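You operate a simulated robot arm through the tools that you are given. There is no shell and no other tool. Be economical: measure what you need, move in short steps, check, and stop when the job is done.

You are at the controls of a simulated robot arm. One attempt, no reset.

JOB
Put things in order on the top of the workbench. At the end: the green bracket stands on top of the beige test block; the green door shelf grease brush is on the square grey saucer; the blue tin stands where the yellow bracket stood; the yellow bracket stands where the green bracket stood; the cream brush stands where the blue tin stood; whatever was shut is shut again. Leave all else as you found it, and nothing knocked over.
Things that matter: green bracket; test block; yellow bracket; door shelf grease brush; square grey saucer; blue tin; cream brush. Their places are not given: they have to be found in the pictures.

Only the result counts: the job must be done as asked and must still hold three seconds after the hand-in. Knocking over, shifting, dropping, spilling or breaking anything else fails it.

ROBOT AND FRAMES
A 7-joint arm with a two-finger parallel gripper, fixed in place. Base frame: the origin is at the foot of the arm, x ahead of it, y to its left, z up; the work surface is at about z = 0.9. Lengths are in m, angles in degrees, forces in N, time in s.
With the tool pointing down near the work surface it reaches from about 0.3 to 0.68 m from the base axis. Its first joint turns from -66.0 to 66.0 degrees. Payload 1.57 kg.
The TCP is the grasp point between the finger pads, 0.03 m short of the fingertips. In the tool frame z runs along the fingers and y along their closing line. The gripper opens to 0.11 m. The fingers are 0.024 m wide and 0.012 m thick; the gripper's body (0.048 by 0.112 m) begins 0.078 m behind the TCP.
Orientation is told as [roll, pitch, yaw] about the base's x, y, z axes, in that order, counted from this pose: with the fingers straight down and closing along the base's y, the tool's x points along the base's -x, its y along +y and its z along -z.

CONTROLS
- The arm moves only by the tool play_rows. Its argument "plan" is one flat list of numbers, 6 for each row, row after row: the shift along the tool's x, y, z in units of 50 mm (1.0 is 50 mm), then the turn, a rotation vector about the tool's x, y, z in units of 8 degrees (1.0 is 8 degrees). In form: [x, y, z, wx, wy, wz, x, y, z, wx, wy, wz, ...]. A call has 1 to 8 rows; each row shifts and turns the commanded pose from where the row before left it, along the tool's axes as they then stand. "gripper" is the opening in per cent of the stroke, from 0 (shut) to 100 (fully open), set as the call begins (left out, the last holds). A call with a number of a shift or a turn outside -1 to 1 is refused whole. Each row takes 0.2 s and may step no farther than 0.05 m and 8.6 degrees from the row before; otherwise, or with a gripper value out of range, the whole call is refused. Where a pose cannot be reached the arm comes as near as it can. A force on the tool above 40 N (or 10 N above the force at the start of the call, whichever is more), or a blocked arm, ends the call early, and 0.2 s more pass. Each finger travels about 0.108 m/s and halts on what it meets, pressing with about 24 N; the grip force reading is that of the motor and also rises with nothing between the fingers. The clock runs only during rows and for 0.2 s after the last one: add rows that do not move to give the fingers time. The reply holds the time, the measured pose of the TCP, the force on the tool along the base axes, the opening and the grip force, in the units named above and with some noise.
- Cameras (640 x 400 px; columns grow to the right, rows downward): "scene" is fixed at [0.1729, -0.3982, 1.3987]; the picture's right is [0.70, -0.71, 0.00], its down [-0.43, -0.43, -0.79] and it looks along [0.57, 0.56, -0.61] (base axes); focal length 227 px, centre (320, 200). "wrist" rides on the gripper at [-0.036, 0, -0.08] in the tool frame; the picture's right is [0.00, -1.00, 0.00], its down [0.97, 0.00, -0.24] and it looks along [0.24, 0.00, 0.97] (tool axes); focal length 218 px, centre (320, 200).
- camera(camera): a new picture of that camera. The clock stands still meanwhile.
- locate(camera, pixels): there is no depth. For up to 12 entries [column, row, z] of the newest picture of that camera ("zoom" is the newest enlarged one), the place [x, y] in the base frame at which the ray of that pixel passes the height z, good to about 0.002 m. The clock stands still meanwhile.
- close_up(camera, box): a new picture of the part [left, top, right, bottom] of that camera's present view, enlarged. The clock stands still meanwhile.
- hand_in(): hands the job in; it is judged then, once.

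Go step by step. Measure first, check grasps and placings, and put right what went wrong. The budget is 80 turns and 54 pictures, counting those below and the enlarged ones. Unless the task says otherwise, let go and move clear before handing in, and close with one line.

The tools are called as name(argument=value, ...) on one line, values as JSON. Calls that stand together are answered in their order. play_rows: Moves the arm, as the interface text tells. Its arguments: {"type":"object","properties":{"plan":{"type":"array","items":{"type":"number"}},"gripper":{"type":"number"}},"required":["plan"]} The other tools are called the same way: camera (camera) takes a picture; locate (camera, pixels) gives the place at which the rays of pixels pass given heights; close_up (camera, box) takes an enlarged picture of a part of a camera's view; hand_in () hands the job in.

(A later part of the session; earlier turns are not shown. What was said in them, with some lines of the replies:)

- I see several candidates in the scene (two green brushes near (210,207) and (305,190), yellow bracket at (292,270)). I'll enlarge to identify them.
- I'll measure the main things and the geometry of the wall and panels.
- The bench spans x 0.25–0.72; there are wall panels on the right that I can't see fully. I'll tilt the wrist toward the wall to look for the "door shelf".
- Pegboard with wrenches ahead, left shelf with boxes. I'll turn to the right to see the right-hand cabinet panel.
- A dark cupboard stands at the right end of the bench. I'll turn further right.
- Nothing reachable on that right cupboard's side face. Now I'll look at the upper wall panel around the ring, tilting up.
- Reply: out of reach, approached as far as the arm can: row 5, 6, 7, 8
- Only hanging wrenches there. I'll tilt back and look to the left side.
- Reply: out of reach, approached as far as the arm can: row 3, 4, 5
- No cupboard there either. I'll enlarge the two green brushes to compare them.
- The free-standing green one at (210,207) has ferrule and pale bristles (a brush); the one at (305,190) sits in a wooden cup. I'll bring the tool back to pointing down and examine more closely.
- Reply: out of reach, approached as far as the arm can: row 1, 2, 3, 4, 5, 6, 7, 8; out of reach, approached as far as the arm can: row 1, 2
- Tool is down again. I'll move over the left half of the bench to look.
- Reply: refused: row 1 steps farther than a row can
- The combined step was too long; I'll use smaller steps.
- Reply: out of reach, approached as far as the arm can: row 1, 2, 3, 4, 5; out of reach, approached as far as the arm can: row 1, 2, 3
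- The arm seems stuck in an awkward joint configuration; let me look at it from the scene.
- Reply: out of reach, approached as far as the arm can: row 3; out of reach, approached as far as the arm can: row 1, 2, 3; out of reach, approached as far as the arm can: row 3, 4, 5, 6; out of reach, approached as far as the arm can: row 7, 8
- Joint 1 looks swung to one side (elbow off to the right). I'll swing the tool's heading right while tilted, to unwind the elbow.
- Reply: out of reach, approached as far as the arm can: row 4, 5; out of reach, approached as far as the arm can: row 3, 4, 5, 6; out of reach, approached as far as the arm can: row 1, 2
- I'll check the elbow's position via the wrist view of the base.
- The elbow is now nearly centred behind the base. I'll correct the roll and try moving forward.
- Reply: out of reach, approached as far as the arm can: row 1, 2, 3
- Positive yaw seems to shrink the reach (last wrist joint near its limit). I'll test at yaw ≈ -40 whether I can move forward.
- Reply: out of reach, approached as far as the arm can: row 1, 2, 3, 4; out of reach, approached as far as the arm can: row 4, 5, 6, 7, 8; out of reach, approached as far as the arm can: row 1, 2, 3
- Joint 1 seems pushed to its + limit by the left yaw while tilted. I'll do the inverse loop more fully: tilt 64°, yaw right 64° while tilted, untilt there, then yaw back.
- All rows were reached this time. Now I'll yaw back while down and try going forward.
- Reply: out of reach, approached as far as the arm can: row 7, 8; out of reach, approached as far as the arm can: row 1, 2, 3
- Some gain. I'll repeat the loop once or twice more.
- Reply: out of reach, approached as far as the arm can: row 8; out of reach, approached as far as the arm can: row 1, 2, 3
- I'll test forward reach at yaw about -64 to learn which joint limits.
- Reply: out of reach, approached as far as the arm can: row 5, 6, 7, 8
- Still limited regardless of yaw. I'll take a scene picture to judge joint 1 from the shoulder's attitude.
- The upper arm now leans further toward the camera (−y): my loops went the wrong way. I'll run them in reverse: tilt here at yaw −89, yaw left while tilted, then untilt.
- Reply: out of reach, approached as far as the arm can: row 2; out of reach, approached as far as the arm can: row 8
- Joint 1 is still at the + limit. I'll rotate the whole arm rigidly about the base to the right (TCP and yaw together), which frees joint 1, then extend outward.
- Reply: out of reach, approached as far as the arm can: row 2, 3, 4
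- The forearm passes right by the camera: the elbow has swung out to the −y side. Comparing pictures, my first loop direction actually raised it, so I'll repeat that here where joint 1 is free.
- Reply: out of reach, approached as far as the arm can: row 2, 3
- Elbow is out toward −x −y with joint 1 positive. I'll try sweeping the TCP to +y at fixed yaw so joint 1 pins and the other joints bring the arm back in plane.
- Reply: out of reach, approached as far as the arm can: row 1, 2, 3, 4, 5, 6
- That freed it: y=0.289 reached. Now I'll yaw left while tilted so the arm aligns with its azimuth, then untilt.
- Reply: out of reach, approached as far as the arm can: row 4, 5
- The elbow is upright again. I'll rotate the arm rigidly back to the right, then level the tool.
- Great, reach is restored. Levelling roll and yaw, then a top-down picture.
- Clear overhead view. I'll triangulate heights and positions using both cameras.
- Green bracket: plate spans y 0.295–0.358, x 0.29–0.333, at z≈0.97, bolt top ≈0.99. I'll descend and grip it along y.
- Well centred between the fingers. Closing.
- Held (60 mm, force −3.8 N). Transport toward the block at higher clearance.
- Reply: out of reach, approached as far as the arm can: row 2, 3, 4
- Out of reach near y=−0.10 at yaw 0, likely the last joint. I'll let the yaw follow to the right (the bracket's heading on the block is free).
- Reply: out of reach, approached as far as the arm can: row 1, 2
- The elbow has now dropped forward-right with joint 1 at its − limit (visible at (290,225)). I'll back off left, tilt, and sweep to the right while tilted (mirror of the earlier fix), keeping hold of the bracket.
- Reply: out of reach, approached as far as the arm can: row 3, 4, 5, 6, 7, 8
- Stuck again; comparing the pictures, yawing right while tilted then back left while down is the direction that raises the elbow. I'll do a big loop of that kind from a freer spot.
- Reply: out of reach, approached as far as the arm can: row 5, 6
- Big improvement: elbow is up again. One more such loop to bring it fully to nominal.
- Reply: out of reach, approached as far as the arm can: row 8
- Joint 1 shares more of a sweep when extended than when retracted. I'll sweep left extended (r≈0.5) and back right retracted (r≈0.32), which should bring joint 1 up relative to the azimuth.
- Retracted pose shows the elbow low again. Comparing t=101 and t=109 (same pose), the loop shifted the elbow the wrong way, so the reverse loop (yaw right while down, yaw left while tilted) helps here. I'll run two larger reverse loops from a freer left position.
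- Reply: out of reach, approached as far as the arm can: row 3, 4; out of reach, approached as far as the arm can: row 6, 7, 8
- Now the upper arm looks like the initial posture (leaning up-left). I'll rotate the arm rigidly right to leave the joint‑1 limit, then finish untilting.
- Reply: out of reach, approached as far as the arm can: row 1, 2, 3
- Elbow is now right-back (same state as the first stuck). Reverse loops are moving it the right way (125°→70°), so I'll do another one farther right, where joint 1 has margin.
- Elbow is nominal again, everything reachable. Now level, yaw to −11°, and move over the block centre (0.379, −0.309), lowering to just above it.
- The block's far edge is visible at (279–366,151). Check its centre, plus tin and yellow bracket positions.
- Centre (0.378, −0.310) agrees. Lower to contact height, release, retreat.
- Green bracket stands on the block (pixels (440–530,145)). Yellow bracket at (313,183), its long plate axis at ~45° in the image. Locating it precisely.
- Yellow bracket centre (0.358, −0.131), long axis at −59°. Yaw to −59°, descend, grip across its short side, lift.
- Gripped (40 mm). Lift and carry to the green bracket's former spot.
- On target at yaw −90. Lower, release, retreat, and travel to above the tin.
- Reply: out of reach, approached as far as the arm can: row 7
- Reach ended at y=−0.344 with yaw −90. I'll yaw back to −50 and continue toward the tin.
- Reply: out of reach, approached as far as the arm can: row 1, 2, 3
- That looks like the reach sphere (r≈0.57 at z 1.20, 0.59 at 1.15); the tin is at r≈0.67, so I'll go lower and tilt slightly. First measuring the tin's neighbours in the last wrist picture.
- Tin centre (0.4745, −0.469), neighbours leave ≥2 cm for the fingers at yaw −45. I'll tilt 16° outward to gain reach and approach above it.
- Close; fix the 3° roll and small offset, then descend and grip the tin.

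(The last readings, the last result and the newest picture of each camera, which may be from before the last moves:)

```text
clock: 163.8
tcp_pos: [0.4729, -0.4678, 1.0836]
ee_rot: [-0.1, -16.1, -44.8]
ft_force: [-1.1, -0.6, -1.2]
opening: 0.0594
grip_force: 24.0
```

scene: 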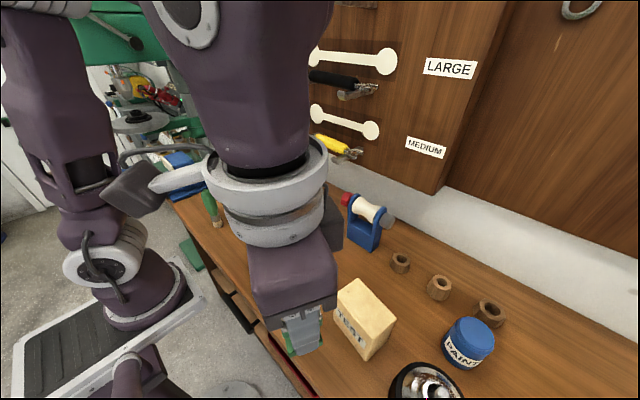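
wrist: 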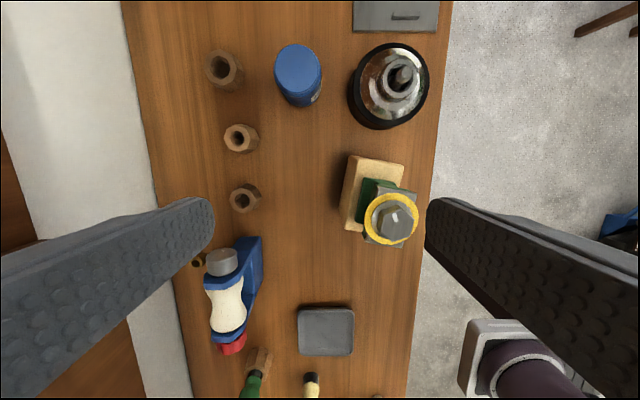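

Tin held (59 mm). Carry it, rising, past the block to above the yellow bracket's former spot (0.358, −0.131).

play_rows(plan=[0.267, 0.474, -0.77, 0, 0, 0, 0.267, 0.474, -0.77, 0, 0, 0, 0.267, 0.474, -0.77, 0, 0, 0])

play_rows(plan=[0.796, 0.292, -0.228, 0, 0, 0, 0.796, 0.292, -0.228, 0, 0, 0, 0.796, 0.292, -0.228, 0, 0, 0, 0.796, 0.292, -0.228, 0, 0, 0, 0.796, 0.292, -0.228, 0, 0, 0, 0.796, 0.292, -0.228, 0, 0, 0])

```text
clock: 164.6
tcp_pos: [0.4751, -0.3665, 1.1839]
ee_rot: [-0.1, -16.0, -44.8]
ft_force: [-0.3, -0.2, -1.6]
opening: 0.0593
grip_force: 24.6
```

```text
clock: 166.0
tcp_pos: [0.3589, -0.1302, 1.1814]
ee_rot: [0.0, -16.0, -44.8]
ft_force: [-0.7, 0.1, -2.7]
opening: 0.0591
grip_force: 24.0
```

On target. Lower and release the tin, then translate (same attitude) to the cream brush and grip it.

play_rows(plan=[0.212, 0, 0.738, 0, 0, 0, 0.212, 0, 0.738, 0, 0, 0, 0.212, 0, 0.738, 0, 0, 0, 0.212, 0, 0.738, 0, 0, 0, 0.212, 0, 0.738, 0, 0, 0, 0.212, 0, 0.738, 0, 0, 0, 0, 0, 0, 0, 0, 0])

play_rows(plan=[0, 0, 0, 0, 0, 0, 0, 0, 0, 0, 0, 0, 0, 0, 0, 0, 0, 0], gripper=75)

play_rows(plan=[-0.23, 0, -0.8, 0, 0, 0, -0.23, 0, -0.8, 0, 0, 0, -0.23, 0, -0.8, 0, 0, 0, -0.23, 0, -0.8, 0, 0, 0, -0.23, 0, -0.8, 0, 0, 0, -0.23, 0, -0.8, 0, 0, 0])

play_rows(plan=[0.333, 0.877, -0.095, 0, 0, 0, 0.333, 0.877, -0.095, 0, 0, 0, 0.333, 0.877, -0.095, 0, 0, 0, 0.333, 0.877, -0.095, 0, 0, 0, 0.333, 0.877, -0.095, 0, 0, 0, 0.333, 0.877, -0.095, 0, 0, 0])

camera(camera="wrist")

```text
clock: 167.6
tcp_pos: [0.3598, -0.13, 0.9535]
ee_rot: [0.0, -16.2, -44.7]
ft_force: [-0.7, -0.5, -1.2]
opening: 0.059
grip_force: 24.2
```

```text
clock: 168.4
tcp_pos: [0.3583, -0.1307, 0.9527]
ee_rot: [-0.1, -16.0, -44.7]
ft_force: [0.3, 0.3, -0.8]
opening: 0.0825
grip_force: 0.0
```

```text
clock: 169.8
tcp_pos: [0.3597, -0.1302, 1.2031]
ee_rot: [0.1, -16.0, -44.8]
ft_force: [-0.7, 0.2, -0.3]
opening: 0.0826
grip_force: 0.1
```

```text
clock: 171.2
tcp_pos: [0.4721, 0.1306, 1.2026]
ee_rot: [0.1, -16.0, -44.8]
ft_force: [-0.6, 0.7, 0.4]
opening: 0.0824
grip_force: 0.1
```

```text
4 pictures are left
```

wrist: 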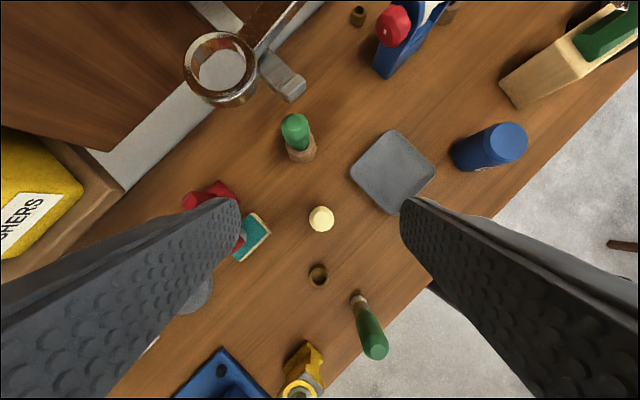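

Cream brush is directly under (321,220); tin and yellow bracket stand at their new spots. Descend, grip, lift, and carry toward the tin's former place.

play_rows(plan=[0.218, 0, 0.761, 0, 0, 0, 0.218, 0, 0.761, 0, 0, 0, 0.218, 0, 0.761, 0, 0, 0, 0.218, 0, 0.761, 0, 0, 0, 0.218, 0, 0.761, 0, 0, 0, 0.218, 0, 0.761, 0, 0, 0], gripper=65)

play_rows(plan=[0, 0, 0, 0, 0, 0, 0, 0, 0, 0, 0, 0, 0, 0, 0, 0, 0, 0, 0, 0, 0, 0, 0, 0], gripper=0)

play_rows(plan=[-0.221, 0, -0.769, 0, 0, 0, -0.221, 0, -0.769, 0, 0, 0, -0.221, 0, -0.769, 0, 0, 0, -0.221, 0, -0.769, 0, 0, 0, -0.221, 0, -0.769, 0, 0, 0])

play_rows(plan=[-0.623, -0.638, 0.145, 0, 0, 0, -0.623, -0.638, 0.145, 0, 0, 0, -0.623, -0.638, 0.145, 0, 0, 0, -0.623, -0.638, 0.145, 0, 0, 0, -0.623, -0.638, 0.145, 0, 0, 0, -0.623, -0.638, 0.145, 0, 0, 0])

play_rows(plan=[-0.623, -0.638, 0.145, 0, 0, 0, -0.623, -0.638, 0.145, 0, 0, 0, -0.623, -0.638, 0.145, 0, 0, 0, -0.623, -0.638, 0.145, 0, 0, 0, -0.623, -0.638, 0.145, 0, 0, 0])

```text
clock: 172.6
tcp_pos: [0.4715, 0.1303, 0.9639]
ee_rot: [-0.1, -16.1, -44.7]
ft_force: [-0.6, -0.8, 0.6]
opening: 0.0716
grip_force: 0.0
```

```text
clock: 173.6
tcp_pos: [0.471, 0.1309, 0.9637]
ee_rot: [0.0, -16.0, -44.8]
ft_force: [0.3, -0.2, 0.2]
opening: 0.034
grip_force: 24.2
```

```text
clock: 174.8
tcp_pos: [0.4712, 0.1299, 1.1645]
ee_rot: [0.0, -16.0, -44.8]
ft_force: [-0.1, -0.3, -1.8]
opening: 0.0341
grip_force: 23.9
```

```text
clock: 176.2
tcp_pos: [0.4729, -0.1425, 1.1758]
ee_rot: [0.1, -16.1, -44.6]
ft_force: [-0.1, -0.1, -0.8]
opening: 0.0343
grip_force: 24.2
```

```text
clock: 177.4
tcp_pos: [0.475, -0.3678, 1.1826]
ee_rot: [0.0, -16.1, -44.7]
ft_force: [0.7, -0.3, -1.3]
opening: 0.0341
grip_force: 24.1
```

Held (34 mm). Place it at the tin's former spot, release, rise, and travel to above the green brush.

play_rows(plan=[-0.267, -0.474, 0.77, 0, 0, 0, -0.267, -0.474, 0.77, 0, 0, 0, -0.267, -0.474, 0.77, 0, 0, 0, 0.216, 0, 0.753, 0, 0, 0, 0.216, 0, 0.753, 0, 0, 0, 0.216, 0, 0.753, 0, 0, 0, 0, 0, 0, 0, 0, 0])

play_rows(plan=[0, 0, 0, 0, 0, 0, 0, 0, 0, 0, 0, 0, 0, 0, 0, 0, 0, 0], gripper=60)

play_rows(plan=[-0.1, 0, -0.35, 0, 0, 0, -0.216, 0, -0.753, 0, 0, 0, -0.216, 0, -0.753, 0, 0, 0, -0.116, 0, -0.403, 0, 0, 0, 0.267, 0.474, -0.77, 0, 0, 0, 0.267, 0.474, -0.77, 0, 0, 0, 0.267, 0.474, -0.77, 0, 0, 0])

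play_rows(plan=[0.743, 0.439, -0.225, 0, 0, 0, 0.743, 0.439, -0.225, 0, 0, 0, 0.743, 0.439, -0.225, 0, 0, 0, 0.743, 0.439, -0.225, 0, 0, 0, 0.743, 0.439, -0.225, 0, 0, 0, 0.743, 0.439, -0.225, 0, 0, 0, 0.743, 0.439, -0.225, 0, 0, 0])

play_rows(plan=[0.743, 0.439, -0.225, 0, 0, 0, 0.743, 0.439, -0.225, 0, 0, 0, 0.743, 0.439, -0.225, 0, 0, 0, 0.743, 0.439, -0.225, 0, 0, 0, 0.743, 0.439, -0.225, 0, 0, 0, 0.743, 0.439, -0.225, 0, 0, 0])

camera(camera="wrist")

```text
clock: 179.0
tcp_pos: [0.4729, -0.4663, 0.964]
ee_rot: [0.1, -16.0, -44.9]
ft_force: [-0.7, 0.3, -1.1]
opening: 0.0341
grip_force: 24.0
```

```text
clock: 179.8
tcp_pos: [0.4734, -0.4657, 0.9664]
ee_rot: [0.0, -16.1, -44.8]
ft_force: [-0.5, 0.0, 0.1]
opening: 0.066
grip_force: 0.1
```

```text
clock: 181.4
tcp_pos: [0.4736, -0.3632, 1.1846]
ee_rot: [0.0, -16.0, -44.7]
ft_force: [0.4, -0.7, 0.5]
opening: 0.066
grip_force: 0.2
```

```text
clock: 183.0
tcp_pos: [0.3879, -0.0673, 1.1862]
ee_rot: [0.0, -16.1, -44.8]
ft_force: [-0.1, -0.4, 1.2]
opening: 0.066
grip_force: 0.0
```

```text
clock: 184.4
tcp_pos: [0.3147, 0.1911, 1.1893]
ee_rot: [-0.1, -16.1, -44.8]
ft_force: [0.9, 0.1, -0.3]
opening: 0.0662
grip_force: 0.2
```

```text
3 pictures are left
5 turns are left
```

wrist: 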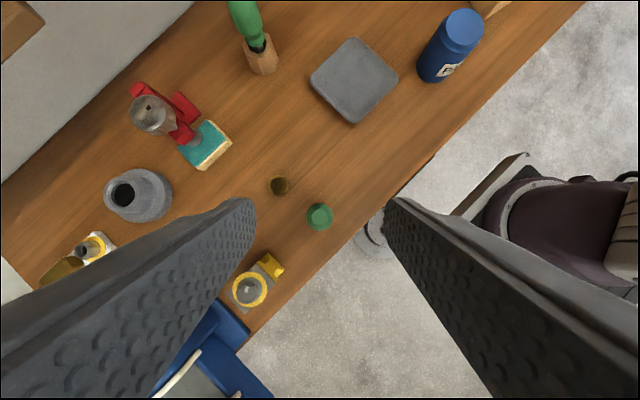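

The green brush is directly below at (320,217). Grip it, lift, carry over the saucer centre (0.438, −0.012) and lower to just above it.

play_rows(plan=[0.2, 0, 0.695, 0, 0, 0, 0.2, 0, 0.695, 0, 0, 0, 0.2, 0, 0.695, 0, 0, 0, 0.2, 0, 0.695, 0, 0, 0, 0.2, 0, 0.695, 0, 0, 0, 0.2, 0, 0.695, 0, 0, 0])

play_rows(plan=[0, 0, 0, 0, 0, 0, 0, 0, 0, 0, 0, 0, 0, 0, 0, 0, 0, 0, 0, 0, 0, 0, 0, 0], gripper=0)

play_rows(plan=[-0.221, 0, -0.769, 0, 0, 0, -0.221, 0, -0.769, 0, 0, 0, -0.221, 0, -0.769, 0, 0, 0, -0.221, 0, -0.769, 0, 0, 0, -0.221, 0, -0.769, 0, 0, 0])

play_rows(plan=[-0.737, -0.193, 0.212, 0, 0, 0, -0.737, -0.193, 0.212, 0, 0, 0, -0.737, -0.193, 0.212, 0, 0, 0, -0.737, -0.193, 0.212, 0, 0, 0, -0.737, -0.193, 0.212, 0, 0, 0, -0.737, -0.193, 0.212, 0, 0, 0])

play_rows(plan=[0.206, 0, 0.719, 0, 0, 0, 0.206, 0, 0.719, 0, 0, 0, 0.206, 0, 0.719, 0, 0, 0, 0.206, 0, 0.719, 0, 0, 0, 0.206, 0, 0.719, 0, 0, 0, 0, 0, 0, 0, 0, 0])

close_up(camera="scene", box=[230, 160, 510, 335])

```text
clock: 185.8
tcp_pos: [0.3156, 0.1904, 0.9717]
ee_rot: [0.0, -16.0, -44.9]
ft_force: [-0.2, 0.9, -0.6]
opening: 0.0661
grip_force: 0.1
```

```text
clock: 186.8
tcp_pos: [0.3165, 0.1902, 0.9722]
ee_rot: [-0.1, -15.8, -44.8]
ft_force: [0.3, 0.3, -0.8]
opening: 0.0309
grip_force: 24.0
```

```text
clock: 188.0
tcp_pos: [0.3168, 0.1891, 1.1737]
ee_rot: [0.0, -16.0, -44.7]
ft_force: [0.9, 0.6, -0.8]
opening: 0.0311
grip_force: 23.8
```

```text
clock: 189.4
tcp_pos: [0.4389, -0.013, 1.1729]
ee_rot: [0.1, -16.1, -44.6]
ft_force: [1.0, -0.4, -1.3]
opening: 0.0312
grip_force: 24.0
```

```text
clock: 190.8
tcp_pos: [0.4397, -0.0138, 0.9864]
ee_rot: [-0.1, -16.1, -44.9]
ft_force: [-1.3, -2.0, 12.7]
opening: 0.031
grip_force: 23.8
```

```text
2.29 times, centred on (370, 248) of scene
4 turns are left
```

zoom: 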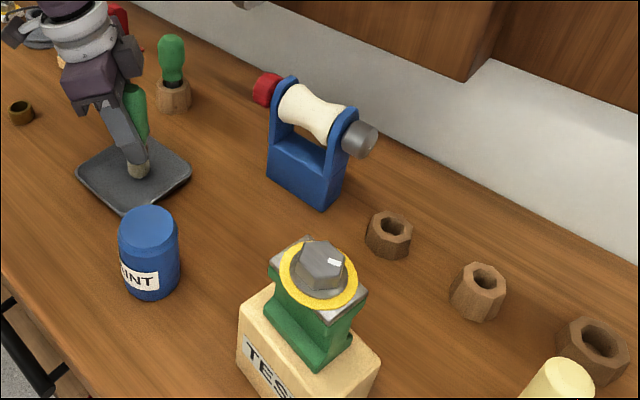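

The force reading (+12.7 N) shows the brush has touched down on the saucer. Release, retreat, and check.

play_rows(plan=[-0.005, 0, -0.015, 0, 0, 0, 0, 0, 0, 0, 0, 0])

play_rows(plan=[0, 0, 0, 0, 0, 0, 0, 0, 0, 0, 0, 0, 0, 0, 0, 0, 0, 0], gripper=60)

play_rows(plan=[-0.1, 0, -0.35, 0, 0, 0, -0.23, 0, -0.8, 0, 0, 0, -0.23, 0, -0.8, 0, 0, 0, -0.23, 0, -0.8, 0, 0, 0, -0.23, 0, -0.8, 0, 0, 0, -0.23, 0, -0.8, 0, 0, 0, 0.8, 0.4, 0, 0, 0, 0, 0.8, 0.4, 0, 0, 0, 0])

camera(camera="scene")

```text
clock: 191.4
tcp_pos: [0.4393, -0.0143, 0.9868]
ee_rot: [0.0, -15.9, -44.8]
ft_force: [-0.3, 0.6, -0.9]
opening: 0.0309
grip_force: 23.9
```

```text
clock: 192.2
tcp_pos: [0.4395, -0.0143, 0.988]
ee_rot: [-0.1, -15.9, -44.8]
ft_force: [-0.8, 0.0, 0.3]
opening: 0.0662
grip_force: 0.2
```

```text
clock: 194.0
tcp_pos: [0.4123, 0.0694, 1.1911]
ee_rot: [0.0, -16.0, -44.8]
ft_force: [0.2, 0.0, 0.1]
opening: 0.0659
grip_force: 0.1
```

```text
1 pictures are left
3 turns are left
```

scene: 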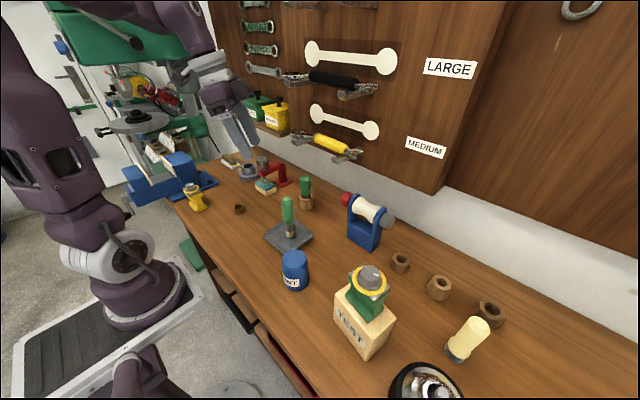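

The last scene picture shows all five things standing in place:
- The green bracket is on the block (368,290).
- The green brush is on the saucer (288,225).
- The tin is at (294,270).
- The yellow bracket is at (195,197).
- The cream brush is at (467,340).

The gripper is clear and empty, so I'm handing in.

hand_in()

```text
The job is handed in.
```

I handed the job in with all five things standing in their new places and the gripper clear. No cupboard or drawer was opened. No object was labelled "door shelf grease brush", so I took it to be the free-standing green brush, not the green-handled one in the wooden cup.
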